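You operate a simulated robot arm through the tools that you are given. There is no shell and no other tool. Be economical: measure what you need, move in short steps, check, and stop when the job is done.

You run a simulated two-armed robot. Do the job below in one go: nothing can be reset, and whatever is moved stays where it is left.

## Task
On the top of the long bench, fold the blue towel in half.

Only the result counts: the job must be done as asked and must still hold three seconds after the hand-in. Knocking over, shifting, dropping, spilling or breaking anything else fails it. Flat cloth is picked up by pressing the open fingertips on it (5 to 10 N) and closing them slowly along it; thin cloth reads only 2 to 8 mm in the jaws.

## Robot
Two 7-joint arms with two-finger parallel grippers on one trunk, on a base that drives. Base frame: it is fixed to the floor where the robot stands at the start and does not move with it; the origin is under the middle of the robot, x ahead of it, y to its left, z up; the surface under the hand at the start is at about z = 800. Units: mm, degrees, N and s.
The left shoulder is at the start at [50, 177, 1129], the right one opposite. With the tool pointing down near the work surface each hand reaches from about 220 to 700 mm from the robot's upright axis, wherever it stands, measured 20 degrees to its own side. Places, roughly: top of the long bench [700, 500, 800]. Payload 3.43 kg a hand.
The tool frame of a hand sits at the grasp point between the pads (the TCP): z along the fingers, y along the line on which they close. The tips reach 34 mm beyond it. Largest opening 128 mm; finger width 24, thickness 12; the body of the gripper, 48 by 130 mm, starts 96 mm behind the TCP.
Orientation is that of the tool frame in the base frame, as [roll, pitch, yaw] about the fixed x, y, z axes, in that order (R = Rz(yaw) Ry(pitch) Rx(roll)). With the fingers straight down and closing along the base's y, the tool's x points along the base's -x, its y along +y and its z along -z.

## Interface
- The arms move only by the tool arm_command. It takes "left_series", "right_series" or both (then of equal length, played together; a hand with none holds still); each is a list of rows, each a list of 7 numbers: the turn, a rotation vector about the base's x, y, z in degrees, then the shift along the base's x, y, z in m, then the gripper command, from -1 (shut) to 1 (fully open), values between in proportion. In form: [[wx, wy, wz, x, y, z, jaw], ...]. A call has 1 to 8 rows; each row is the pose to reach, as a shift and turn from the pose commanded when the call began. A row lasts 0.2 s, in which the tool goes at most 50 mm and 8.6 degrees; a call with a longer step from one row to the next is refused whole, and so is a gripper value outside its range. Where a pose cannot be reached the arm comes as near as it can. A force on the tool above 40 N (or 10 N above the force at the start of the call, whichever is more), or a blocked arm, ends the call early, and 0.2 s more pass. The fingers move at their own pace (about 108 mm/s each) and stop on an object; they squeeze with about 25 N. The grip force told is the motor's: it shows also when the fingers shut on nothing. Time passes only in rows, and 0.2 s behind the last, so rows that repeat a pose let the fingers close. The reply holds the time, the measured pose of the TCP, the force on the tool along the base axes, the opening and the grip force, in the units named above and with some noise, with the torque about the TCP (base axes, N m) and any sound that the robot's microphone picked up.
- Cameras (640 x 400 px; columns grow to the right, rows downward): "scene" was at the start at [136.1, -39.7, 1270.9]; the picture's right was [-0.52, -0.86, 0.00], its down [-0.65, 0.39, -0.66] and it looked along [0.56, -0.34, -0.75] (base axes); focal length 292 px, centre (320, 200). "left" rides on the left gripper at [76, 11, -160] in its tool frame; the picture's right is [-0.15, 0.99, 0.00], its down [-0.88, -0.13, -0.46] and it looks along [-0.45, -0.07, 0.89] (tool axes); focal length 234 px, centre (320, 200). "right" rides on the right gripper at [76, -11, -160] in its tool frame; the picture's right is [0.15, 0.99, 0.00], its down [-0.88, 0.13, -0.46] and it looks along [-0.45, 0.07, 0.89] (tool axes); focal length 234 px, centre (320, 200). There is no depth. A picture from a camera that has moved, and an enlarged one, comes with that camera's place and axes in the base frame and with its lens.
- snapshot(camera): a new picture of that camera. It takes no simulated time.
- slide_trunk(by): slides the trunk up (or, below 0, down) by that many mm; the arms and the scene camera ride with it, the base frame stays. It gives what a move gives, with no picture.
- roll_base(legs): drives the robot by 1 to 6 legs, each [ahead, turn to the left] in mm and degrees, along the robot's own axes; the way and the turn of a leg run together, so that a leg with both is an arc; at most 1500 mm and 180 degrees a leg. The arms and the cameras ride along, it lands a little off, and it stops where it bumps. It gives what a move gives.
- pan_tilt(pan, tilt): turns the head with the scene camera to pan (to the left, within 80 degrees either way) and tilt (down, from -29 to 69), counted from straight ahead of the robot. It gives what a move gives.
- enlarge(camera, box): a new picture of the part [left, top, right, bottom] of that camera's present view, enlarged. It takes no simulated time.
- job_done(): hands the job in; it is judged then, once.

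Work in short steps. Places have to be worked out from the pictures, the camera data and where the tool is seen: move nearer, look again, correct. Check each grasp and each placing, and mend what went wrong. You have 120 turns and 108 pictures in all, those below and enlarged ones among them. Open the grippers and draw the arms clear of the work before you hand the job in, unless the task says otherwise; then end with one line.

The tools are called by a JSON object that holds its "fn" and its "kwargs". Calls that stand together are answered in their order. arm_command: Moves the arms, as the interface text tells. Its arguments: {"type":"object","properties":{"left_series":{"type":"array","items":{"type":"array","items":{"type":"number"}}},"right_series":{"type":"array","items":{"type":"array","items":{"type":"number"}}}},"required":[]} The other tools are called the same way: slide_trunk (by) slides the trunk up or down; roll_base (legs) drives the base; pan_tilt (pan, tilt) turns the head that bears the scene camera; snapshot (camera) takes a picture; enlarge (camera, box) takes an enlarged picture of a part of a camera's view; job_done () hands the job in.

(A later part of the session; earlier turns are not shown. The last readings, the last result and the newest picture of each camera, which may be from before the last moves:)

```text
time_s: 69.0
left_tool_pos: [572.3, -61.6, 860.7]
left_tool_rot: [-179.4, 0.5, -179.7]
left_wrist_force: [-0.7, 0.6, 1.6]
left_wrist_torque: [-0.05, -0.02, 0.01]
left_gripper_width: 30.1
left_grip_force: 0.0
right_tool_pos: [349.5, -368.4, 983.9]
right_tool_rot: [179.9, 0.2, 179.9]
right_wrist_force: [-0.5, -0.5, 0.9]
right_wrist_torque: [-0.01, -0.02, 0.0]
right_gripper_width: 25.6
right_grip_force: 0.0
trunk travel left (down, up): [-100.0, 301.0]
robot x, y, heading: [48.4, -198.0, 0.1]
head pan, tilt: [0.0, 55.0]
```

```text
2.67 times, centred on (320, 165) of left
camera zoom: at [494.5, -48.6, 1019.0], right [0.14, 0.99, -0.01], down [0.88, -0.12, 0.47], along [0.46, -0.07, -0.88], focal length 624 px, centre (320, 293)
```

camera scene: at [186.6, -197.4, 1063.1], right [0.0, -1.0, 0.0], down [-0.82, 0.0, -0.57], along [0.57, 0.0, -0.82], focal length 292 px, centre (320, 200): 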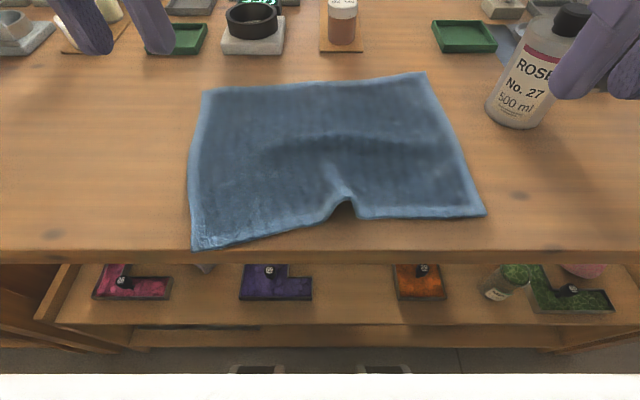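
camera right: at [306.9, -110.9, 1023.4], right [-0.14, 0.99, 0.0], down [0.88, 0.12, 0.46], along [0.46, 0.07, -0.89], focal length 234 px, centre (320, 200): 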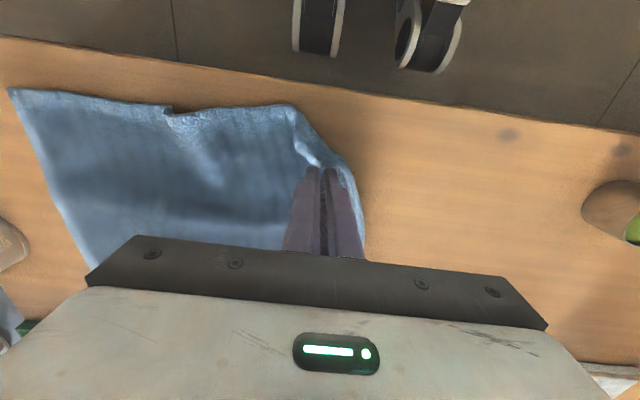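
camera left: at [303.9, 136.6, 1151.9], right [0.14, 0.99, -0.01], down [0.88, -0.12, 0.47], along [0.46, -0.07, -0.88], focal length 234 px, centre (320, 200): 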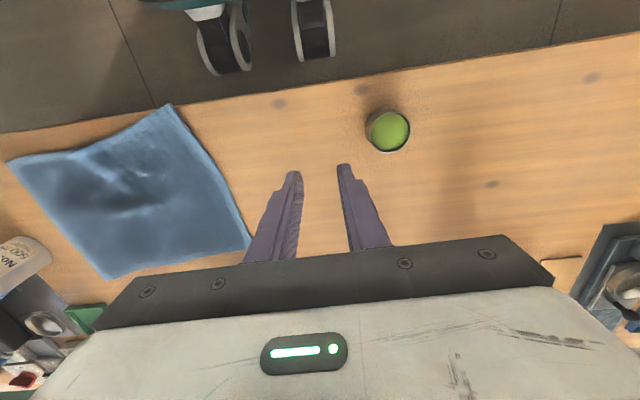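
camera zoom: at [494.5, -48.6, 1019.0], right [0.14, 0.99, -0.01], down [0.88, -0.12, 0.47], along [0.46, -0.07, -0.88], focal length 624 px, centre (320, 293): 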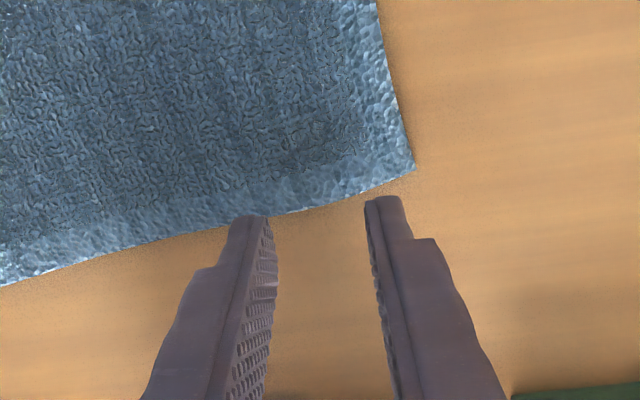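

I align the fingers with the slanted edge (yaw +7.5°) and lower to contact with roughly 9 mm overlap.

{"fn": "arm_command", "kwargs": {"left_series": [[0, 0, 7.5, -0.003, -0.005, 0, -0.53], [0, 0, 7.5, -0.003, -0.005, -0.012, -0.53], [0, 0, 7.5, -0.003, -0.005, -0.019, -0.53], [0, 0, 7.5, -0.003, -0.005, -0.023, -0.53], [0, 0, 7.5, -0.003, -0.005, -0.025, -0.53]]}}

{"fn": "enlarge", "kwargs": {"camera": "left", "box": [200, 90, 440, 240]}}

```text
time_s: 70.2
left_tool_pos: [568.6, -64.7, 838.3]
left_tool_rot: [-179.4, 0.6, -172.2]
left_wrist_force: [0.6, 1.5, 9.2]
left_wrist_torque: [0.07, 0.01, -0.02]
left_gripper_width: 30.0
left_grip_force: 0.1
right_tool_pos: [349.2, -368.1, 983.3]
right_tool_rot: [179.8, 0.1, 179.9]
right_wrist_force: [0.4, 0.5, -0.3]
right_wrist_torque: [0.02, -0.01, -0.01]
right_gripper_width: 25.6
right_grip_force: 0.0
trunk travel left (down, up): [-100.0, 301.0]
robot x, y, heading: [46.8, -197.8, 0.1]
head pan, tilt: [0.0, 55.0]
```

```text
2.67 times, centred on (320, 165) of left
camera zoom: at [489.2, -63.6, 995.2], right [0.01, 1.0, -0.01], down [0.88, 0.0, 0.47], along [0.47, -0.01, -0.88], focal length 624 px, centre (320, 293)
```

zoom: 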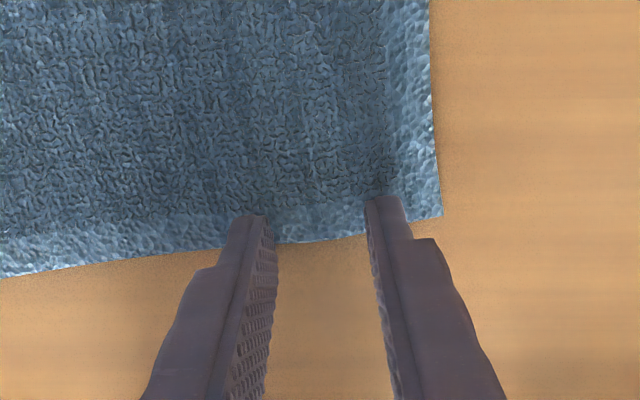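

Good overlap with 9 N. I close slowly, then draw the edge forward about 42 mm just off the surface.

{"fn": "arm_command", "kwargs": {"left_series": [[0, 0, 0, 0, 0, 0, -0.62], [0, 0, 0, 0, 0, 0, -0.71], [0, 0, 0, 0, 0, 0, -0.8], [0, 0, 0, 0, 0, 0, -0.89], [0, 0, 0, 0, 0, 0, -1], [0, 0, 0, 0, 0, 0, -1], [0, 0, 0, 0, 0, 0.002, -1]]}}

{"fn": "arm_command", "kwargs": {"left_series": [[0, 0, -2, 0.008, -0.002, 0.004, -1], [0, 0, -4, 0.016, -0.003, 0.004, -1], [0, 0, -6, 0.025, -0.004, 0.004, -1], [0, 0, -7.5, 0.034, -0.005, 0.004, -1], [0, 0, -7.5, 0.042, -0.006, 0.004, -1], [0, 0, -7.5, 0.042, -0.006, 0.002, -1]]}}

{"fn": "snapshot", "kwargs": {"camera": "scene"}}

```text
time_s: 71.8
left_tool_pos: [566.9, -65.5, 837.3]
left_tool_rot: [-179.5, 0.6, -172.1]
left_wrist_force: [-0.6, -1.7, 10.8]
left_wrist_torque: [-0.08, 0.05, -0.01]
left_gripper_width: 4.7
left_grip_force: 25.0
right_tool_pos: [347.8, -368.8, 983.6]
right_tool_rot: [179.9, 0.3, 179.9]
right_wrist_force: [0.0, 0.2, -0.1]
right_wrist_torque: [0.02, 0.02, 0.01]
right_gripper_width: 25.7
right_grip_force: 0.1
trunk travel left (down, up): [-100.0, 301.0]
robot x, y, heading: [42.6, -200.6, -0.0]
head pan, tilt: [0.0, 55.0]
```

```text
time_s: 73.2
left_tool_pos: [610.1, -71.2, 839.2]
left_tool_rot: [-179.6, 0.7, -179.6]
left_wrist_force: [-1.2, 0.1, 1.4]
left_wrist_torque: [-0.02, 0.0, 0.06]
left_gripper_width: 3.6
left_grip_force: 24.8
right_tool_pos: [349.1, -368.9, 983.3]
right_tool_rot: [179.9, 0.2, 179.8]
right_wrist_force: [-0.6, -0.3, -0.2]
right_wrist_torque: [0.0, 0.0, 0.01]
right_gripper_width: 25.6
right_grip_force: 0.1
trunk travel left (down, up): [-100.0, 301.0]
robot x, y, heading: [45.2, -194.2, 0.2]
head pan, tilt: [0.0, 55.0]
```

```text
47 pictures are left
camera scene: at [186.5, -197.4, 1063.1], right [0.0, -1.0, 0.0], down [-0.82, 0.0, -0.57], along [0.57, 0.0, -0.82], focal length 292 px, centre (320, 200)
```

scene: 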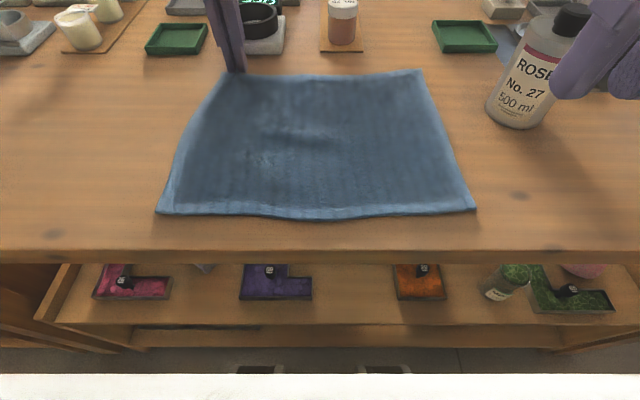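

Excellent: the towel is square and flat, roughly A(608,-45), B(612,-360), C(355,-363), D(351,-25), and the left hand already holds the far edge. Next I bring the right hand over the far edge near B, tilted 12° forward for reach.

{"fn": "arm_command", "kwargs": {"right_series": [[0, 0, 0, 0.03, 0.03, 0, -0.53], [0, 0, 0, 0.075, 0.035, 0, -0.53], [0, 0, 0, 0.12, 0.035, -0.01, -0.53], [0, 0, 0, 0.16, 0.035, -0.03, -0.53], [0, -4, 0, 0.2, 0.035, -0.055, -0.53], [0, -8, 0, 0.23, 0.035, -0.085, -0.53], [0, -12, 0, 0.259, 0.035, -0.12, -0.53], [0, -12, 0, 0.259, 0.035, -0.128, -0.53]]}}

{"fn": "enlarge", "kwargs": {"camera": "right", "box": [200, 90, 440, 240]}}

```text
time_s: 75.0
left_tool_pos: [610.1, -70.7, 838.6]
left_tool_rot: [-179.5, 0.5, -179.6]
left_wrist_force: [0.6, 0.1, 1.0]
left_wrist_torque: [-0.01, -0.01, 0.04]
left_gripper_width: 3.8
left_grip_force: 25.0
right_tool_pos: [582.5, -359.3, 847.1]
right_tool_rot: [179.7, 12.3, 179.8]
right_wrist_force: [0.5, 0.2, -0.2]
right_wrist_torque: [-0.01, 0.05, 0.01]
right_gripper_width: 30.1
right_grip_force: 0.0
right hand out of reach, approached as far as the arm can: row 2, 3, 4, 5, 6, 7, 8
trunk travel left (down, up): [-100.0, 301.0]
robot x, y, heading: [48.6, -196.9, 0.2]
head pan, tilt: [0.0, 55.0]
```

```text
2.67 times, centred on (320, 165) of right
camera zoom: at [475.1, -372.2, 986.6], right [-0.14, 0.99, -0.03], down [0.76, 0.13, 0.63], along [0.63, 0.07, -0.77], focal length 624 px, centre (320, 293)
```

zoom: 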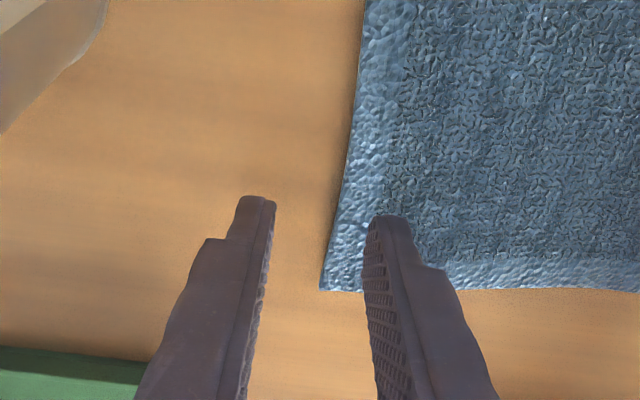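

The right arm's posture limits inward motion here. I retract it with some height and re-approach from a more inward line, keeping clear of the bottle.

{"fn": "arm_command", "kwargs": {"right_series": [[0, 0, 0, -0.02, 0, 0.03, -0.53], [0, 4, 0, -0.05, 0, 0.055, -0.53], [0, 8, 0, -0.09, 0.01, 0.065, -0.53], [0, 12, 0, -0.13, 0.03, 0.075, -0.53], [0, 12, 0, -0.165, 0.05, 0.085, -0.53], [0, 12, 0, -0.18, 0.08, 0.085, -0.53], [0, 12, 0, -0.18, 0.1, 0.085, -0.53]]}}

```text
time_s: 76.6
left_tool_pos: [609.6, -71.0, 839.7]
left_tool_rot: [-179.4, 0.6, -179.7]
left_wrist_force: [-0.9, -0.8, 1.5]
left_wrist_torque: [-0.01, -0.01, 0.04]
left_gripper_width: 3.9
left_grip_force: 25.1
right_tool_pos: [403.5, -315.3, 925.3]
right_tool_rot: [179.8, 0.1, 180.0]
right_wrist_force: [-0.2, -0.8, -0.8]
right_wrist_torque: [-0.02, 0.01, 0.06]
right_gripper_width: 30.1
right_grip_force: 0.1
right hand out of reach, approached as far as the arm can: row 4, 5, 6, 7
trunk travel left (down, up): [-100.0, 301.0]
robot x, y, heading: [46.5, -196.3, 0.3]
head pan, tilt: [0.0, 55.0]
```

{"fn": "arm_command", "kwargs": {"right_series": [[0, 0, 0, 0.04, 0, -0.005, -0.69], [0, 0, 0, 0.08, 0, -0.01, -0.69], [0, -3, 0, 0.12, 0, -0.02, -0.69], [0, -6, 0, 0.155, 0, -0.035, -0.69], [0, -9, 0, 0.185, -0.003, -0.05, -0.69], [0, -12, 0, 0.207, -0.005, -0.065, -0.69], [0, -12, 0, 0.207, -0.005, -0.072, -0.69]]}}

{"fn": "enlarge", "kwargs": {"camera": "right", "box": [200, 90, 440, 240]}}

```text
time_s: 78.2
left_tool_pos: [610.2, -70.9, 841.4]
left_tool_rot: [-179.4, 0.6, -179.7]
left_wrist_force: [-0.3, -0.5, 1.0]
left_wrist_torque: [-0.03, -0.03, 0.04]
left_gripper_width: 3.8
left_grip_force: 25.1
right_tool_pos: [583.3, -360.6, 843.8]
right_tool_rot: [179.9, 12.3, 179.9]
right_wrist_force: [-0.2, 0.4, 0.0]
right_wrist_torque: [0.01, -0.01, -0.05]
right_gripper_width: 19.8
right_grip_force: 0.2
right hand out of reach, approached as far as the arm can: row 1, 2, 3, 4, 5, 6, 7
trunk travel left (down, up): [-100.0, 301.0]
robot x, y, heading: [47.5, -197.6, 0.0]
head pan, tilt: [0.0, 55.0]
```

```text
2.67 times, centred on (320, 165) of right
camera zoom: at [475.2, -372.3, 982.8], right [-0.14, 0.99, -0.03], down [0.76, 0.13, 0.63], along [0.63, 0.07, -0.77], focal length 624 px, centre (320, 293)
```

zoom: 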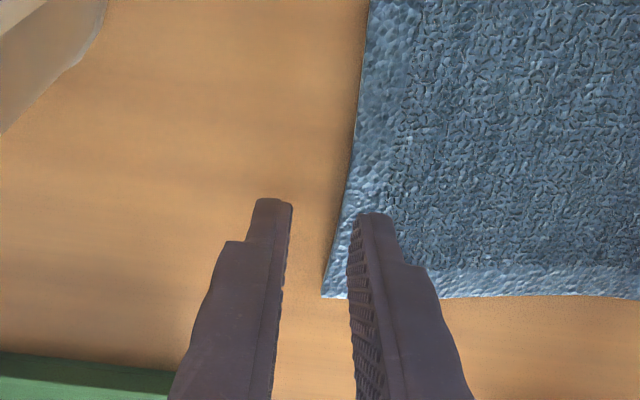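

The limit looks like a wrist-yaw stop. I let the hand yaw about +16° with the arm and see whether it can come inward.

{"fn": "arm_command", "kwargs": {"right_series": [[0, 0, 0, 0, 0, 0.015, -0.69], [0, 0, 8, 0, 0.01, 0.015, -0.69], [0, 0, 16, 0.01, 0.02, 0.015, -0.69], [0, 0, 16, 0.02, 0.025, 0.015, -0.69], [0, 0, 16, 0.02, 0.025, 0.015, -0.69]]}}

```text
time_s: 79.4
left_tool_pos: [609.7, -71.6, 840.0]
left_tool_rot: [-179.5, 0.7, -179.7]
left_wrist_force: [-0.2, 0.0, 0.4]
left_wrist_torque: [0.03, 0.0, 0.06]
left_gripper_width: 3.8
left_grip_force: 25.0
right_tool_pos: [583.7, -354.4, 861.8]
right_tool_rot: [179.8, 12.3, -164.1]
right_wrist_force: [-1.0, -0.3, 0.2]
right_wrist_torque: [0.05, -0.02, 0.0]
right_gripper_width: 20.0
right_grip_force: 0.0
right hand out of reach, approached as far as the arm can: row 2, 3, 4, 5
trunk travel left (down, up): [-100.0, 301.0]
robot x, y, heading: [45.8, -197.5, 0.1]
head pan, tilt: [0.0, 55.0]
```

Only a little better. I test the opposite yaw.

{"fn": "arm_command", "kwargs": {"right_series": [[0, 0, -8, 0, 0, 0, -0.69], [0, 0, -16, 0, 0, 0, -0.69], [0, 0, -24, 0, 0.005, 0, -0.69], [0, 0, -32, 0.01, 0.015, 0, -0.69], [0, 0, -32, 0.02, 0.02, 0, -0.69], [0, 0, -32, 0.02, 0.02, 0, -0.69]]}}

```text
time_s: 80.8
left_tool_pos: [610.0, -71.2, 839.9]
left_tool_rot: [-179.5, 0.6, -179.7]
left_wrist_force: [0.3, -0.9, -0.2]
left_wrist_torque: [-0.01, 0.06, 0.03]
left_gripper_width: 4.0
left_grip_force: 24.8
right_tool_pos: [575.7, -372.2, 853.7]
right_tool_rot: [179.8, 12.3, 163.8]
right_wrist_force: [0.2, -0.3, 0.5]
right_wrist_torque: [0.0, -0.01, 0.01]
right_gripper_width: 19.9
right_grip_force: 0.0
right hand out of reach, approached as far as the arm can: row 1, 2, 3, 4, 5, 6
trunk travel left (down, up): [-100.0, 301.0]
robot x, y, heading: [43.7, -199.4, -0.1]
head pan, tilt: [0.0, 55.0]
```

Positive yaw helps, so the right arm wants a larger outward angle. I'll release the left hand, raise both, and turn the base 6° left, which shifts the right arm into its better zone.

{"fn": "arm_command", "kwargs": {"left_series": [[0, 0, 0, 0, 0, -0.002, -0.8], [0, 0, 0, 0, 0, 0, -0.53], [0, 0, 0, 0, 0, 0.02, -0.53], [0, 0, 0, -0.02, 0, 0.05, -0.53], [0, 0, 0, -0.05, 0, 0.08, -0.53], [0, 0, 0, -0.08, 0, 0.1, -0.53]], "right_series": [[0, 0, 8, -0.02, 0, 0.02, -0.53], [0, 0, 16, -0.05, 0, 0.04, -0.53], [0, 4, 16, -0.09, 0, 0.06, -0.53], [0, 8, 16, -0.13, 0, 0.08, -0.53], [0, 12, 16, -0.15, 0, 0.1, -0.53], [0, 12, 16, -0.15, 0, 0.1, -0.53]]}}

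{"fn": "roll_base", "kwargs": {"legs": [[-12, 0], [0, 6], [15, 0]]}}

{"fn": "snapshot", "kwargs": {"camera": "scene"}}

```text
time_s: 82.2
left_tool_pos: [529.6, -71.7, 941.0]
left_tool_rot: [-179.4, 0.5, -179.7]
left_wrist_force: [0.5, 0.1, -0.6]
left_wrist_torque: [-0.01, 0.0, -0.03]
left_gripper_width: 30.0
left_grip_force: 0.0
right_tool_pos: [424.4, -372.1, 955.5]
right_tool_rot: [-178.4, 0.3, -179.9]
right_wrist_force: [-0.3, -0.3, 0.5]
right_wrist_torque: [0.01, 0.03, -0.03]
right_gripper_width: 29.9
right_grip_force: 0.0
trunk travel left (down, up): [-100.0, 301.0]
robot x, y, heading: [45.9, -200.8, 0.2]
head pan, tilt: [0.0, 55.0]
```

```text
time_s: 84.0
left_tool_pos: [515.3, -20.4, 938.6]
left_tool_rot: [-179.4, 0.4, -173.7]
left_wrist_force: [0.5, -0.1, 0.3]
left_wrist_torque: [-0.01, 0.0, 0.0]
left_gripper_width: 30.4
left_grip_force: 0.0
right_tool_pos: [441.4, -331.1, 952.5]
right_tool_rot: [-178.4, 0.3, -174.0]
right_wrist_force: [-1.0, 0.5, -0.1]
right_wrist_torque: [0.0, 0.01, -0.02]
right_gripper_width: 30.1
right_grip_force: 0.0
trunk travel left (down, up): [-100.0, 301.0]
robot x, y, heading: [47.8, -195.8, 5.9]
head pan, tilt: [0.0, 55.0]
stopped in leg 3: the robot was blocked; the commanded pose is now the measured one
```

```text
44 pictures are left
camera scene: at [185.9, -181.4, 1063.0], right [0.1, -0.99, 0.0], down [-0.81, -0.09, -0.57], along [0.57, 0.06, -0.82], focal length 292 px, centre (320, 200)
```

scene: 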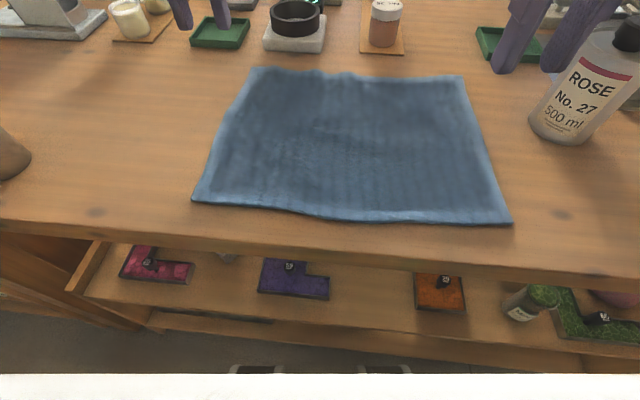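

The base is turned (heading 5.9°). Far corner B is at about (621,-359). I bring the right hand to the far edge near B again, tilted 18° forward.

{"fn": "arm_command", "kwargs": {"right_series": [[0, 0, 0, 0.04, 0, -0.005, -0.6], [0, -4, 0, 0.08, 0, -0.02, -0.6], [0, -8, 0, 0.115, -0.001, -0.045, -0.6], [0, -13, 0, 0.145, -0.002, -0.07, -0.6], [0, -18, 0, 0.165, -0.003, -0.09, -0.6], [0, -18, 0, 0.169, -0.003, -0.1, -0.6], [0, -18, 0, 0.169, -0.003, -0.1, -0.6]]}}

{"fn": "enlarge", "kwargs": {"camera": "right", "box": [200, 90, 440, 240]}}

```text
time_s: 85.6
left_tool_pos: [514.7, -20.1, 939.1]
left_tool_rot: [-179.4, 0.5, -173.6]
left_wrist_force: [-0.5, -0.1, 0.0]
left_wrist_torque: [0.03, 0.03, 0.01]
left_gripper_width: 30.2
left_grip_force: 0.1
right_tool_pos: [611.4, -335.4, 854.9]
right_tool_rot: [-176.5, 18.2, -173.7]
right_wrist_force: [-0.6, 0.3, -1.0]
right_wrist_torque: [0.04, 0.01, 0.02]
right_gripper_width: 25.7
right_grip_force: 0.0
trunk travel left (down, up): [-100.0, 301.0]
robot x, y, heading: [47.3, -196.1, 5.9]
head pan, tilt: [0.0, 55.0]
```

```text
2.67 times, centred on (320, 165) of right
camera zoom: at [490.4, -350.1, 982.3], right [-0.23, 0.97, -0.1], down [0.68, 0.23, 0.7], along [0.7, 0.09, -0.71], focal length 624 px, centre (320, 293)
```

zoom: 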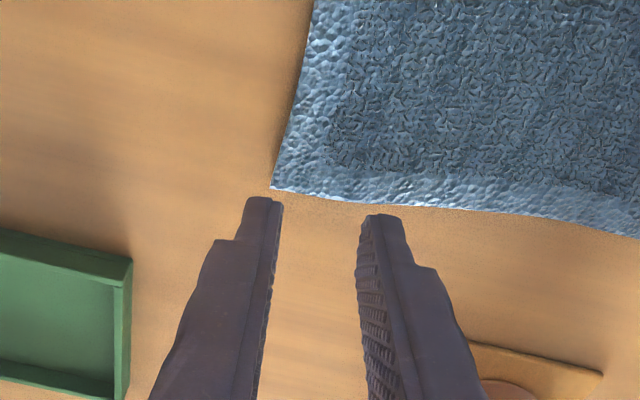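

Reached. I shift slightly inward, level the roll, and lower to contact on the edge strip.

{"fn": "arm_command", "kwargs": {"right_series": [[3.4, 0, 0, -0.002, 0.008, 0, -0.6], [3.4, 0, 0, -0.002, 0.008, -0.006, -0.6], [3.4, 0, 0, -0.002, 0.008, -0.01, -0.6], [3.4, 0, 0, -0.002, 0.008, -0.013, -0.6]]}}

{"fn": "enlarge", "kwargs": {"camera": "right", "box": [200, 90, 440, 240]}}

```text
time_s: 86.6
left_tool_pos: [514.3, -20.0, 939.0]
left_tool_rot: [-179.4, 0.4, -173.8]
left_wrist_force: [0.9, -0.3, -0.1]
left_wrist_torque: [0.01, -0.01, -0.02]
left_gripper_width: 30.2
left_grip_force: 0.0
right_tool_pos: [606.6, -327.4, 841.3]
right_tool_rot: [180.0, 18.5, -174.8]
right_wrist_force: [0.2, 0.3, 0.2]
right_wrist_torque: [0.01, 0.01, 0.02]
right_gripper_width: 25.8
right_grip_force: 0.0
trunk travel left (down, up): [-100.0, 301.0]
robot x, y, heading: [42.3, -195.8, 6.1]
head pan, tilt: [0.0, 55.0]
```

```text
2.67 times, centred on (320, 165) of right
camera zoom: at [487.8, -350.2, 967.6], right [-0.23, 0.97, -0.05], down [0.68, 0.19, 0.71], along [0.7, 0.13, -0.7], focal length 624 px, centre (320, 293)
```

zoom: 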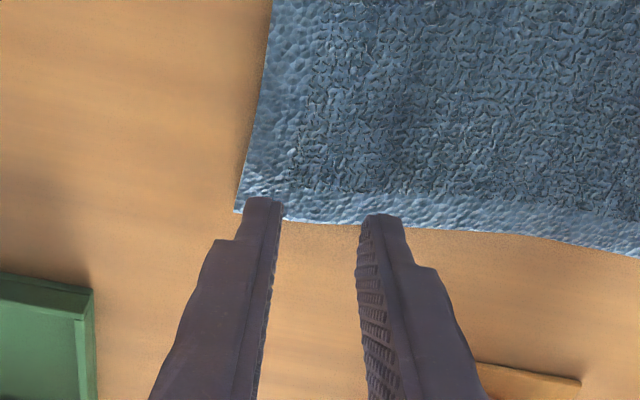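

The right tips are just above the edge strip and level. I hold there and bring the left hand to the far edge near A, tilted 12°.

{"fn": "arm_command", "kwargs": {"left_series": [[0, 0, -2, 0.03, -0.015, -0.015, -0.6], [0, -4, -4, 0.05, -0.025, -0.03, -0.6], [0, -8, -4, 0.07, -0.035, -0.05, -0.6], [0, -12, -4, 0.088, -0.042, -0.07, -0.6], [0, -12, -4, 0.088, -0.042, -0.084, -0.6], [0, -12, -4, 0.088, -0.042, -0.084, -0.6]]}}

{"fn": "enlarge", "kwargs": {"camera": "left", "box": [200, 90, 440, 240]}}

```text
time_s: 88.0
left_tool_pos: [600.7, -62.1, 855.4]
left_tool_rot: [-178.4, 12.5, -177.7]
left_wrist_force: [-0.2, -0.3, -0.6]
left_wrist_torque: [0.01, 0.0, 0.03]
left_gripper_width: 25.8
left_grip_force: 0.0
right_tool_pos: [607.2, -327.3, 840.2]
right_tool_rot: [180.0, 18.5, -174.8]
right_wrist_force: [0.6, 0.0, 1.0]
right_wrist_torque: [-0.04, 0.01, 0.01]
right_gripper_width: 25.5
right_grip_force: 0.1
trunk travel left (down, up): [-100.0, 301.0]
robot x, y, heading: [49.0, -200.2, 5.9]
head pan, tilt: [0.0, 55.0]
```

```text
2.67 times, centred on (320, 165) of left
camera zoom: at [493.1, -52.4, 994.7], right [0.11, 0.99, 0.01], down [0.76, -0.09, 0.64], along [0.64, -0.06, -0.77], focal length 624 px, centre (320, 293)
```

zoom: 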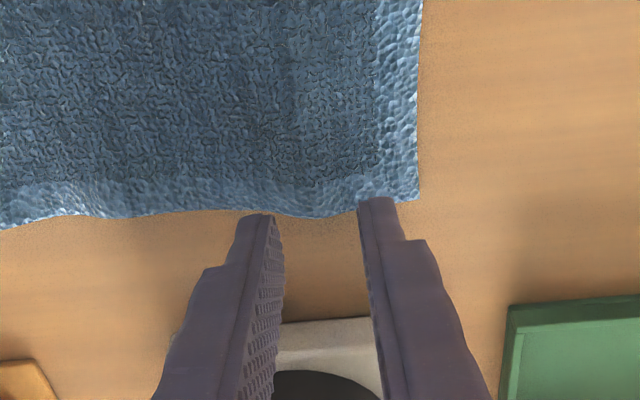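

Left edge is at x≈613. I move the left hand 8 mm forward and lower both to contact.

{"fn": "arm_command", "kwargs": {"left_series": [[0, 0, 0, 0.008, 0, 0, -0.6], [0, 0, 0, 0.008, 0, -0.008, -0.6], [0, 0, 0, 0.008, 0, -0.013, -0.6], [0, 0, 0, 0.008, 0, -0.016, -0.6]], "right_series": [[0, 0, 0, 0, 0, 0, -0.6], [0, 0, 0, 0, 0, -0.001, -0.6], [0, 0, 0, 0, 0, -0.002, -0.6], [0, 0, 0, 0, 0, -0.003, -0.6]]}}

```text
time_s: 89.0
left_tool_pos: [611.3, -61.8, 840.3]
left_tool_rot: [-178.5, 12.4, -177.7]
left_wrist_force: [0.9, 0.4, 0.5]
left_wrist_torque: [-0.01, 0.0, 0.0]
left_gripper_width: 25.4
left_grip_force: 0.2
right_tool_pos: [607.1, -327.0, 839.4]
right_tool_rot: [-179.9, 18.7, -174.7]
right_wrist_force: [-1.7, -1.5, 6.9]
right_wrist_torque: [-0.07, 0.07, 0.01]
right_gripper_width: 25.6
right_grip_force: 0.1
trunk travel left (down, up): [-100.0, 301.0]
robot x, y, heading: [46.6, -194.0, 5.9]
head pan, tilt: [0.0, 55.0]
```

{"fn": "arm_command", "kwargs": {"left_series": [[0, 0, 0, -0.001, 0, -0.002, -0.6], [0, 0, 0, -0.001, 0, -0.003, -0.6]]}}

{"fn": "enlarge", "kwargs": {"camera": "left", "box": [200, 90, 440, 240]}}

```text
time_s: 89.6
left_tool_pos: [609.5, -63.1, 838.4]
left_tool_rot: [-178.5, 12.7, -177.6]
left_wrist_force: [0.3, 0.9, 6.2]
left_wrist_torque: [0.12, -0.02, -0.02]
left_gripper_width: 25.4
left_grip_force: 0.0
right_tool_pos: [607.8, -327.7, 839.2]
right_tool_rot: [180.0, 18.7, -174.8]
right_wrist_force: [-0.1, -1.5, 9.4]
right_wrist_torque: [-0.07, 0.01, 0.03]
right_gripper_width: 25.6
right_grip_force: 0.1
trunk travel left (down, up): [-100.0, 301.0]
robot x, y, heading: [43.7, -196.6, 6.2]
head pan, tilt: [0.0, 55.0]
```

```text
2.67 times, centred on (320, 165) of left
camera zoom: at [500.0, -51.6, 977.0], right [0.11, 0.99, 0.01], down [0.76, -0.09, 0.64], along [0.64, -0.06, -0.77], focal length 624 px, centre (320, 293)
```

zoom: 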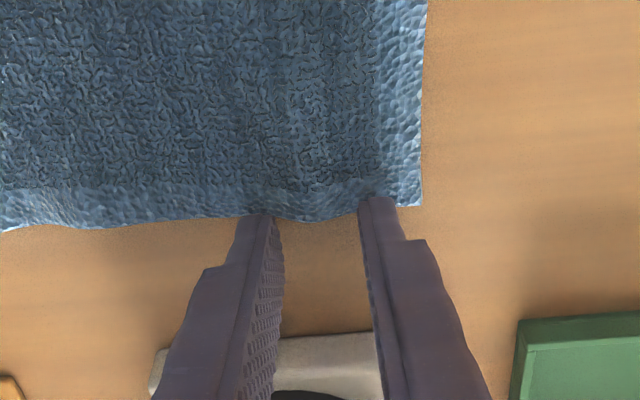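

Overlap at the inner finger is small, so I lift 2 mm, move back 4 mm and level the roll, press again, then close both slowly.

{"fn": "arm_command", "kwargs": {"left_series": [[1.5, 0, 0, 0, 0, 0.004, -0.6], [1.5, 0, 0, -0.004, 0, 0.003, -0.6], [1.5, 0, 0, -0.004, 0, 0, -0.6], [1.5, 0, 0, -0.004, 0, -0.0005, -0.6]]}}

{"fn": "arm_command", "kwargs": {"left_series": [[0, 0, 0, 0, 0, -0.0005, -0.66], [0, 0, 0, 0, 0, -0.0005, -0.73], [0, 0, 0, 0, 0, -0.0005, -0.8], [0, 0, 0, 0, 0, -0.0005, -0.87], [0, 0, 0, 0, 0, -0.0005, -0.94], [0, 0, 0, 0, 0, -0.0005, -1], [0, 0, 0, 0, 0, -0.0005, -1]], "right_series": [[0, 0, 0, 0, 0, 0, -0.66], [0, 0, 0, 0, 0, 0, -0.73], [0, 0, 0, 0, 0, 0, -0.8], [0, 0, 0, 0, 0, 0, -0.87], [0, 0, 0, 0, 0, 0, -0.94], [0, 0, 0, 0, 0, 0, -1], [0, 0, 0, 0, 0, 0, -1]]}}

{"fn": "enlarge", "kwargs": {"camera": "left", "box": [200, 90, 440, 240]}}

{"fn": "enlarge", "kwargs": {"camera": "right", "box": [200, 90, 440, 240]}}

```text
time_s: 90.6
left_tool_pos: [604.1, -62.6, 837.7]
left_tool_rot: [-180.0, 12.7, -178.0]
left_wrist_force: [1.4, -1.1, 6.7]
left_wrist_torque: [0.0, -0.07, -0.01]
left_gripper_width: 25.5
left_grip_force: 0.1
right_tool_pos: [608.2, -327.5, 838.0]
right_tool_rot: [179.9, 18.7, -174.8]
right_wrist_force: [2.7, -2.6, 11.3]
right_wrist_torque: [-0.08, -0.08, 0.01]
right_gripper_width: 25.5
right_grip_force: 0.1
trunk travel left (down, up): [-100.0, 301.0]
robot x, y, heading: [46.0, -193.2, 5.7]
head pan, tilt: [0.0, 55.0]
```

```text
time_s: 92.2
left_tool_pos: [603.8, -61.6, 837.3]
left_tool_rot: [-180.0, 12.7, -178.0]
left_wrist_force: [0.9, -2.3, 17.7]
left_wrist_torque: [-0.08, 0.02, 0.03]
left_gripper_width: 3.5
left_grip_force: 25.0
right_tool_pos: [607.8, -326.7, 838.5]
right_tool_rot: [179.9, 18.7, -174.8]
right_wrist_force: [0.6, 3.3, 8.0]
right_wrist_torque: [0.13, 0.02, -0.01]
right_gripper_width: 3.8
right_grip_force: 24.2
trunk travel left (down, up): [-100.0, 301.0]
robot x, y, heading: [45.7, -196.1, 6.0]
head pan, tilt: [0.0, 55.0]
```

```text
2.67 times, centred on (320, 165) of left
camera zoom: at [495.3, -55.4, 976.5], right [0.11, 0.99, 0.03], down [0.76, -0.1, 0.64], along [0.64, -0.04, -0.77], focal length 624 px, centre (320, 293)
```

zoom: 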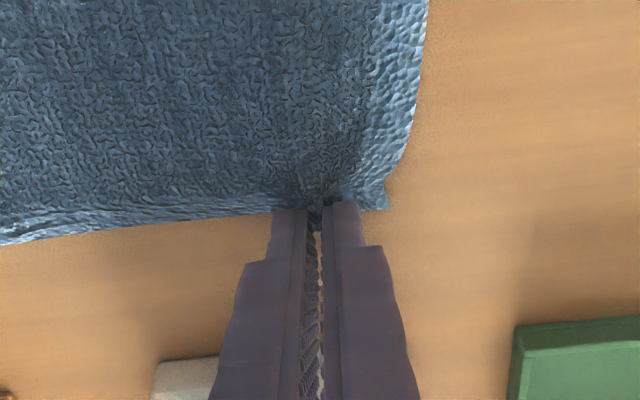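

```text
2.67 times, centred on (320, 165) of right
camera zoom: at [486.8, -349.4, 965.1], right [-0.23, 0.97, -0.05], down [0.67, 0.19, 0.71], along [0.7, 0.13, -0.7], focal length 624 px, centre (320, 293)
```

zoom: 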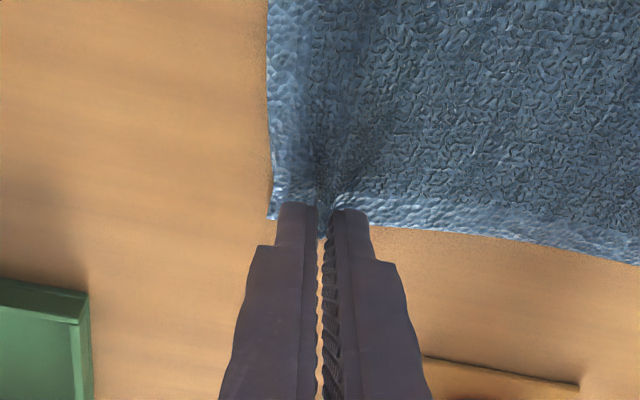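

Both grips are right at the edge (3.5 and 3.8 mm). I lift along a flattened arc towards the robot, slightly inside the taut radius so the near half isn't dragged.

{"fn": "arm_command", "kwargs": {"left_series": [[0, 0, 0, -0.0044, 0, 0.027, -1], [0, 0, 0, -0.0173, 0, 0.0525, -1], [0, 0, 0, -0.0378, 0, 0.074, -1], [0, 0, 0, -0.0645, 0, 0.091, -1], [0, 0, 0, -0.0956, 0, 0.101, -1], [0, 0, 0, -0.129, 0, 0.105, -1], [0, 0, 0, -0.129, 0, 0.105, -1]], "right_series": [[0, 0, 0, -0.0044, 0, 0.027, -1], [0, 0, 0, -0.0173, 0, 0.0525, -1], [0, 0, 0, -0.0378, 0, 0.074, -1], [0, 0, 0, -0.0645, 0, 0.091, -1], [0, 0, 0, -0.0956, 0, 0.101, -1], [0, 0, 0, -0.129, 0, 0.105, -1], [0, 0, 0, -0.129, 0, 0.105, -1]]}}

{"fn": "snapshot", "kwargs": {"camera": "scene"}}

{"fn": "snapshot", "kwargs": {"camera": "left"}}

```text
time_s: 93.8
left_tool_pos: [477.5, -60.9, 941.3]
left_tool_rot: [179.9, 12.5, -178.0]
left_wrist_force: [0.6, -3.4, 0.5]
left_wrist_torque: [-0.11, -0.03, 0.03]
left_gripper_width: 3.3
left_grip_force: 25.1
right_tool_pos: [479.5, -326.4, 939.7]
right_tool_rot: [179.8, 18.5, -174.9]
right_wrist_force: [0.0, 3.0, 0.2]
right_wrist_torque: [0.1, 0.0, 0.03]
right_gripper_width: 3.6
right_grip_force: 24.5
trunk travel left (down, up): [-100.0, 301.0]
robot x, y, heading: [45.3, -197.0, 5.9]
head pan, tilt: [0.0, 55.0]
```

```text
37 pictures are left
camera scene: at [185.6, -181.4, 1063.1], right [0.1, -0.99, 0.0], down [-0.81, -0.09, -0.57], along [0.57, 0.06, -0.82], focal length 292 px, centre (320, 200)
```

scene: 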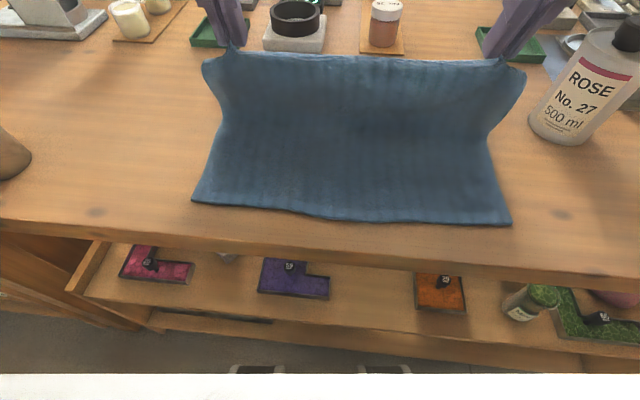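

```text
36 pictures are left
camera left: at [368.6, -54.8, 1079.8], right [0.11, 0.99, 0.03], down [0.77, -0.1, 0.64], along [0.63, -0.04, -0.77], focal length 234 px, centre (320, 200)
```

left: 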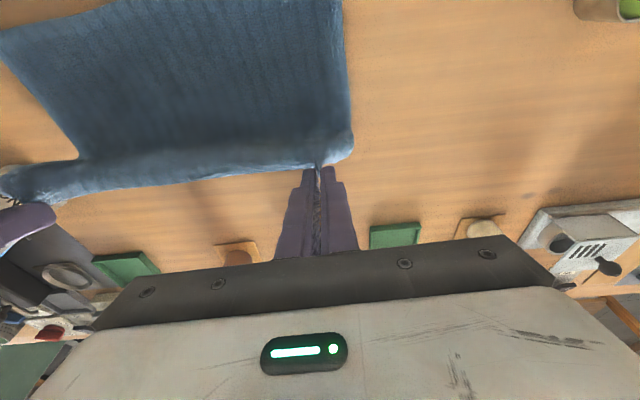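

The near edge hasn't moved and the towel lifts evenly. I continue down the second half of the arc and stop just above the near edge.

{"fn": "arm_command", "kwargs": {"left_series": [[0, 0, 0, -0.033, 0, -0.004, -1], [0, 0, 0, -0.063, 0, -0.014, -1], [0, 0, 0, -0.089, 0, -0.031, -1], [0, 0, 0, -0.108, 0, -0.053, -1], [0, 0, 0, -0.119, 0, -0.077, -1], [0, 0, 0, -0.122, 0, -0.09, -1], [0, 0, 0, -0.122, 0, -0.09, -1]], "right_series": [[0, 0, 0, -0.033, 0, -0.004, -1], [0, 0, 0, -0.063, 0, -0.014, -1], [0, 0, 0, -0.089, 0, -0.031, -1], [0, 0, 0, -0.108, 0, -0.053, -1], [0, 0, 0, -0.119, 0, -0.077, -1], [0, 0, 0, -0.122, 0, -0.09, -1], [0, 0, 0, -0.122, 0, -0.09, -1]]}}

{"fn": "snapshot", "kwargs": {"camera": "scene"}}

{"fn": "snapshot", "kwargs": {"camera": "left"}}

{"fn": "snapshot", "kwargs": {"camera": "right"}}

```text
time_s: 95.4
left_tool_pos: [353.6, -62.2, 852.2]
left_tool_rot: [179.9, 12.5, -177.9]
left_wrist_force: [0.5, -2.7, 0.8]
left_wrist_torque: [-0.1, 0.0, 0.02]
left_gripper_width: 2.9
left_grip_force: 24.3
right_tool_pos: [357.2, -326.5, 853.1]
right_tool_rot: [180.0, 18.6, -174.8]
right_wrist_force: [-0.4, 3.6, 0.2]
right_wrist_torque: [0.15, 0.05, 0.03]
right_gripper_width: 3.9
right_grip_force: 25.1
trunk travel left (down, up): [-100.0, 301.0]
robot x, y, heading: [42.4, -197.7, 6.0]
head pan, tilt: [0.0, 55.0]
```

```text
35 pictures are left
camera scene: at [185.8, -181.4, 1063.1], right [0.1, -0.99, 0.0], down [-0.81, -0.09, -0.57], along [0.57, 0.06, -0.82], focal length 292 px, centre (320, 200)
```

scene: 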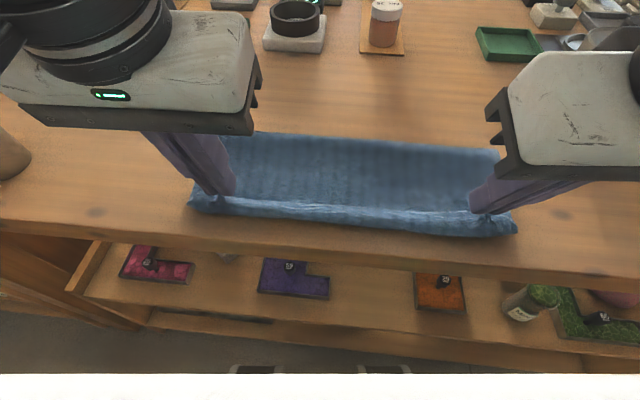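

```text
34 pictures are left
camera left: at [245.7, -54.9, 990.4], right [0.11, 0.99, 0.03], down [0.77, -0.1, 0.64], along [0.63, -0.04, -0.77], focal length 234 px, centre (320, 200)
```

left: 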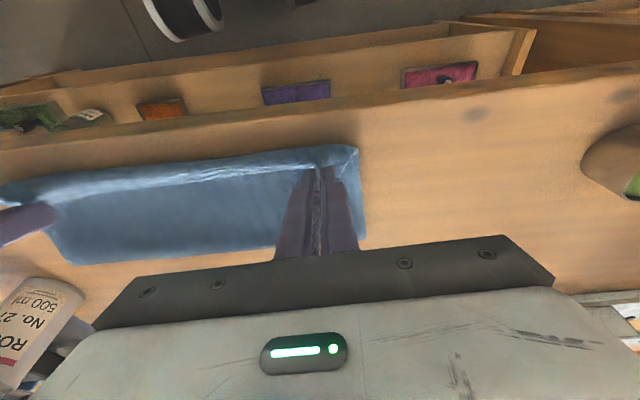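

```text
33 pictures are left
camera right: at [236.3, -350.0, 978.9], right [-0.23, 0.97, -0.05], down [0.68, 0.19, 0.71], along [0.7, 0.13, -0.7], focal length 234 px, centre (320, 200)
```

right: 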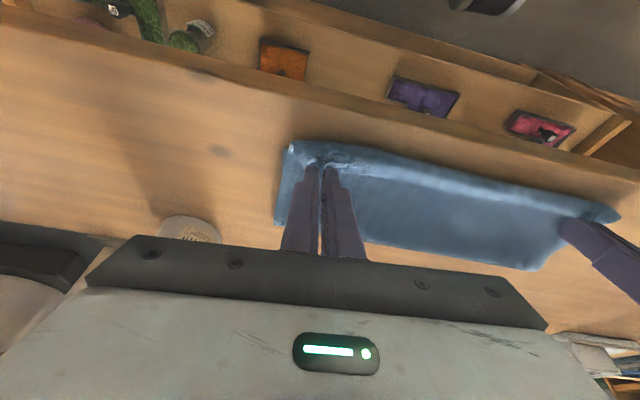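

The towel is folded over. I look closely at the near edge before releasing.

{"fn": "enlarge", "kwargs": {"camera": "scene", "box": [170, 120, 530, 250]}}

{"fn": "enlarge", "kwargs": {"camera": "left", "box": [180, 110, 400, 245]}}

```text
1.78 times, centred on (350, 185) of scene
camera zoom: at [185.8, -181.4, 1063.1], right [0.1, -0.99, 0.0], down [-0.81, -0.09, -0.57], along [0.57, 0.06, -0.82], focal length 520 px, centre (267, 227)
```

zoom: 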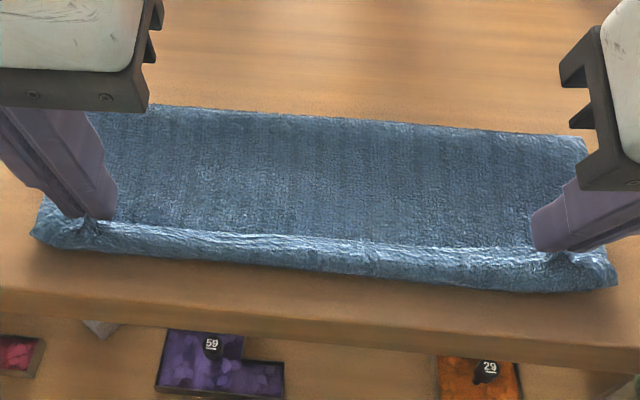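

```text
2.91 times, centred on (290, 178) of left
camera zoom: at [245.7, -54.9, 990.4], right [0.11, 0.99, 0.03], down [0.77, -0.1, 0.64], along [0.63, -0.04, -0.77], focal length 681 px, centre (407, 266)
```

zoom: 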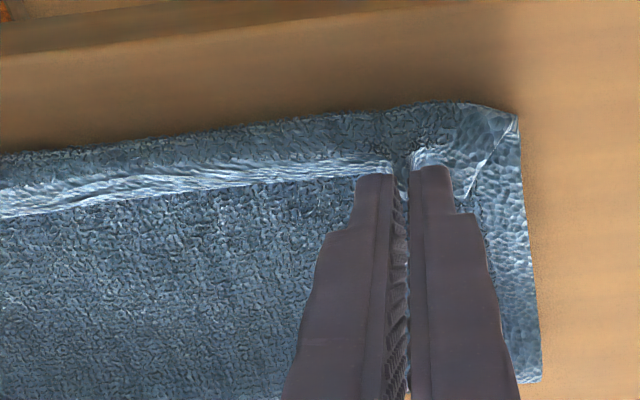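

The fold sits at x≈471 and there is some slack, so the front has curled up under the fingers. I draw both hands 14 mm towards the robot and slightly down to take the slack out of the top layer.

{"fn": "arm_command", "kwargs": {"left_series": [[0, 0, 0, -0.006, 0, 0, -1], [0, 0, 0, -0.014, 0, -0.003, -1], [0, 0, 0, -0.016, 0, -0.007, -1], [0, 0, 0, -0.016, 0, -0.007, -1]], "right_series": [[0, 0, 0, -0.006, 0, 0, -1], [0, 0, 0, -0.014, 0, -0.003, -1], [0, 0, 0, -0.016, 0, -0.007, -1], [0, 0, 0, -0.016, 0, -0.007, -1]]}}

{"fn": "enlarge", "kwargs": {"camera": "scene", "box": [170, 120, 530, 250]}}

{"fn": "enlarge", "kwargs": {"camera": "left", "box": [180, 110, 400, 245]}}

```text
time_s: 96.2
left_tool_pos: [340.0, -62.0, 845.6]
left_tool_rot: [-180.0, 12.6, -178.0]
left_wrist_force: [0.6, -2.3, -0.2]
left_wrist_torque: [-0.08, 0.0, 0.02]
left_gripper_width: 3.2
left_grip_force: 24.8
right_tool_pos: [344.9, -327.9, 849.2]
right_tool_rot: [-179.9, 18.8, -174.2]
right_wrist_force: [3.6, -6.6, 0.8]
right_wrist_torque: [1.56, 0.63, 1.46]
right_gripper_width: 3.5
right_grip_force: 24.5
trunk travel left (down, up): [-100.0, 301.0]
robot x, y, heading: [47.7, -196.1, 6.0]
head pan, tilt: [0.0, 55.0]
stopped in row 3 (right hand): the force on the tool passed its limit at 51 N (the readings are from after the stop); the commanded pose is now the measured one
```

```text
1.78 times, centred on (350, 185) of scene
camera zoom: at [185.8, -181.5, 1063.1], right [0.1, -0.99, 0.0], down [-0.81, -0.09, -0.57], along [0.57, 0.06, -0.82], focal length 520 px, centre (267, 227)
```

zoom: 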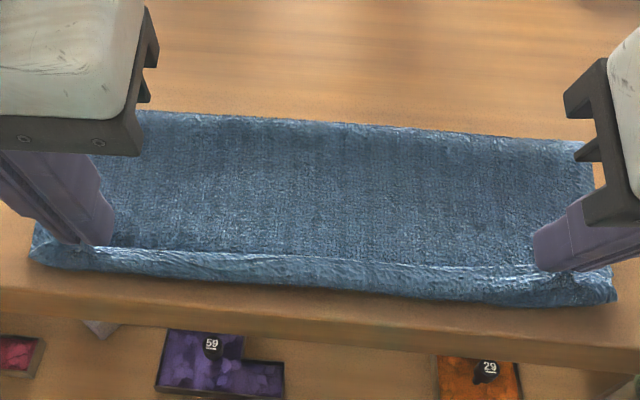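

```text
2.91 times, centred on (290, 178) of left
camera zoom: at [230.8, -55.5, 985.1], right [0.11, 0.99, 0.03], down [0.76, -0.1, 0.64], along [0.64, -0.04, -0.77], focal length 681 px, centre (407, 266)
```

zoom: 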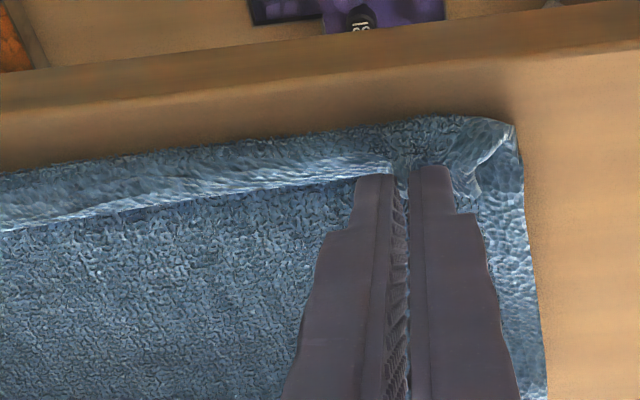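

The right arm touched something (probably the robot's own body) when drawn in further, and the fold simply rolled along. I lift a little, back off in +x, and settle higher so the edge can uncurl on release.

{"fn": "arm_command", "kwargs": {"left_series": [[0, 0, 0, 0.01, 0, 0.02, -1], [0, 0, 0, 0.03, 0, 0.045, -1], [0, 0, 0, 0.05, 0, 0.06, -1], [0, 0, 0, 0.05, 0, 0.05, -1], [0, 0, 0, 0.04, 0, 0.04, -1], [0, 0, 0, 0.03, 0, 0.028, -1], [0, 0, 0, 0.03, 0, 0.028, -1]], "right_series": [[0, 0, 0, 0.01, 0, 0.02, -1], [0, 0, 0, 0.03, 0, 0.045, -1], [0, 0, 0, 0.05, 0, 0.06, -1], [0, 0, 0, 0.05, 0, 0.05, -1], [0, 0, 0, 0.04, 0, 0.04, -1], [0, 0, 0, 0.03, 0, 0.026, -1], [0, 0, 0, 0.03, 0, 0.026, -1]]}}

{"fn": "enlarge", "kwargs": {"camera": "scene", "box": [170, 120, 530, 250]}}

{"fn": "snapshot", "kwargs": {"camera": "left"}}

```text
time_s: 97.8
left_tool_pos: [369.4, -62.2, 874.4]
left_tool_rot: [179.8, 12.6, -177.9]
left_wrist_force: [-0.2, -2.1, 0.4]
left_wrist_torque: [-0.07, 0.0, 0.01]
left_gripper_width: 3.1
left_grip_force: 25.3
right_tool_pos: [374.7, -327.5, 876.5]
right_tool_rot: [-179.9, 18.8, -174.5]
right_wrist_force: [0.1, 2.9, -0.2]
right_wrist_torque: [0.07, 0.01, 0.01]
right_gripper_width: 3.7
right_grip_force: 25.0
trunk travel left (down, up): [-100.0, 301.0]
robot x, y, heading: [48.2, -199.6, 6.1]
head pan, tilt: [0.0, 55.0]
```

```text
1.78 times, centred on (350, 185) of scene
camera zoom: at [185.8, -181.4, 1063.1], right [0.1, -0.99, 0.0], down [-0.81, -0.09, -0.57], along [0.57, 0.06, -0.82], focal length 520 px, centre (267, 227)
```

zoom: 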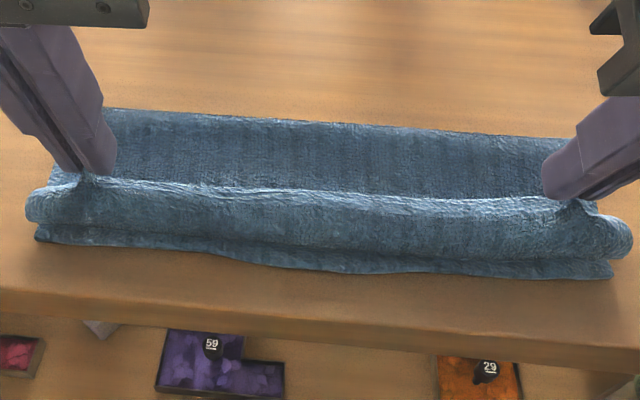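

```text
27 pictures are left
camera left: at [260.4, -55.7, 1012.8], right [0.11, 0.99, 0.03], down [0.76, -0.1, 0.64], along [0.64, -0.04, -0.77], focal length 234 px, centre (320, 200)
```

left: 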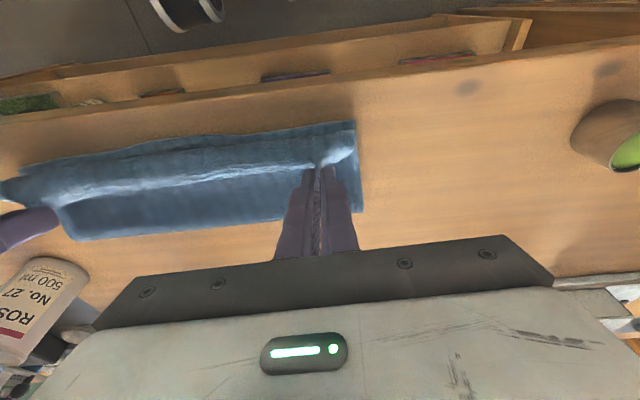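

The lower layer's near edge shows at x≈347, but the fold has crept to x≈457 where it should be about 480. I go back up to the top of the arc and come down more steeply so the fold settles further out.

{"fn": "arm_command", "kwargs": {"left_series": [[0, 0, 0, 0.03, 0, 0.03, -1], [0, 0, 0, 0.065, 0, 0.055, -1], [0, 0, 0, 0.1, 0, 0.07, -1], [0, 0, 0, 0.12, 0, 0.07, -1], [0, 0, 0, 0.12, 0, 0.07, -1]], "right_series": [[0, 0, 0, 0.03, 0, 0.03, -1], [0, 0, 0, 0.065, 0, 0.055, -1], [0, 0, 0, 0.1, 0, 0.07, -1], [0, 0, 0, 0.12, 0, 0.07, -1], [0, 0, 0, 0.12, 0, 0.07, -1]]}}

{"fn": "arm_command", "kwargs": {"left_series": [[0, 0, 0, -0.02, 0, -0.01, -1], [0, 0, 0, -0.045, 0, -0.025, -1], [0, 0, 0, -0.07, 0, -0.045, -1], [0, 0, 0, -0.09, 0, -0.065, -1], [0, 0, 0, -0.103, 0, -0.08, -1], [0, 0, 0, -0.112, 0, -0.088, -1], [0, 0, 0, -0.112, 0, -0.088, -1]], "right_series": [[0, 0, 0, -0.02, 0, -0.01, -1], [0, 0, 0, -0.045, 0, -0.025, -1], [0, 0, 0, -0.07, 0, -0.045, -1], [0, 0, 0, -0.09, 0, -0.065, -1], [0, 0, 0, -0.103, 0, -0.08, -1], [0, 0, 0, -0.112, 0, -0.088, -1], [0, 0, 0, -0.112, 0, -0.088, -1]]}}

{"fn": "enlarge", "kwargs": {"camera": "scene", "box": [170, 120, 530, 250]}}

```text
time_s: 99.0
left_tool_pos: [489.9, -63.0, 943.3]
left_tool_rot: [179.8, 12.5, -178.0]
left_wrist_force: [0.1, -2.2, -0.4]
left_wrist_torque: [-0.09, -0.02, 0.04]
left_gripper_width: 2.9
left_grip_force: 25.2
right_tool_pos: [493.3, -328.2, 945.8]
right_tool_rot: [-179.9, 18.7, -174.4]
right_wrist_force: [-0.4, 2.7, -1.0]
right_wrist_torque: [0.13, -0.01, 0.01]
right_gripper_width: 3.8
right_grip_force: 24.9
trunk travel left (down, up): [-100.0, 301.0]
robot x, y, heading: [46.5, -196.6, 6.0]
head pan, tilt: [0.0, 55.0]
```

```text
time_s: 100.6
left_tool_pos: [377.9, -63.4, 855.2]
left_tool_rot: [-180.0, 12.6, -178.0]
left_wrist_force: [0.6, -3.7, 0.7]
left_wrist_torque: [-0.11, -0.01, 0.06]
left_gripper_width: 3.0
left_grip_force: 24.5
right_tool_pos: [382.1, -328.4, 859.0]
right_tool_rot: [-180.0, 18.7, -174.5]
right_wrist_force: [0.6, 3.3, -1.2]
right_wrist_torque: [0.14, 0.02, -0.03]
right_gripper_width: 3.7
right_grip_force: 24.8
trunk travel left (down, up): [-100.0, 301.0]
robot x, y, heading: [43.5, -194.2, 5.9]
head pan, tilt: [0.0, 55.0]
```

```text
1.78 times, centred on (350, 185) of scene
camera zoom: at [185.8, -181.4, 1063.1], right [0.1, -0.99, 0.0], down [-0.81, -0.09, -0.57], along [0.57, 0.06, -0.82], focal length 520 px, centre (267, 227)
```

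zoom: 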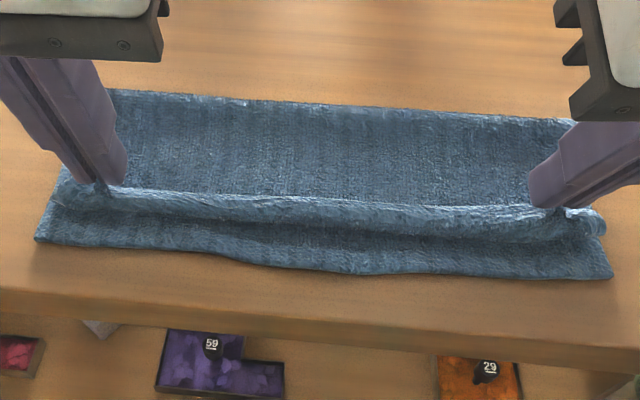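

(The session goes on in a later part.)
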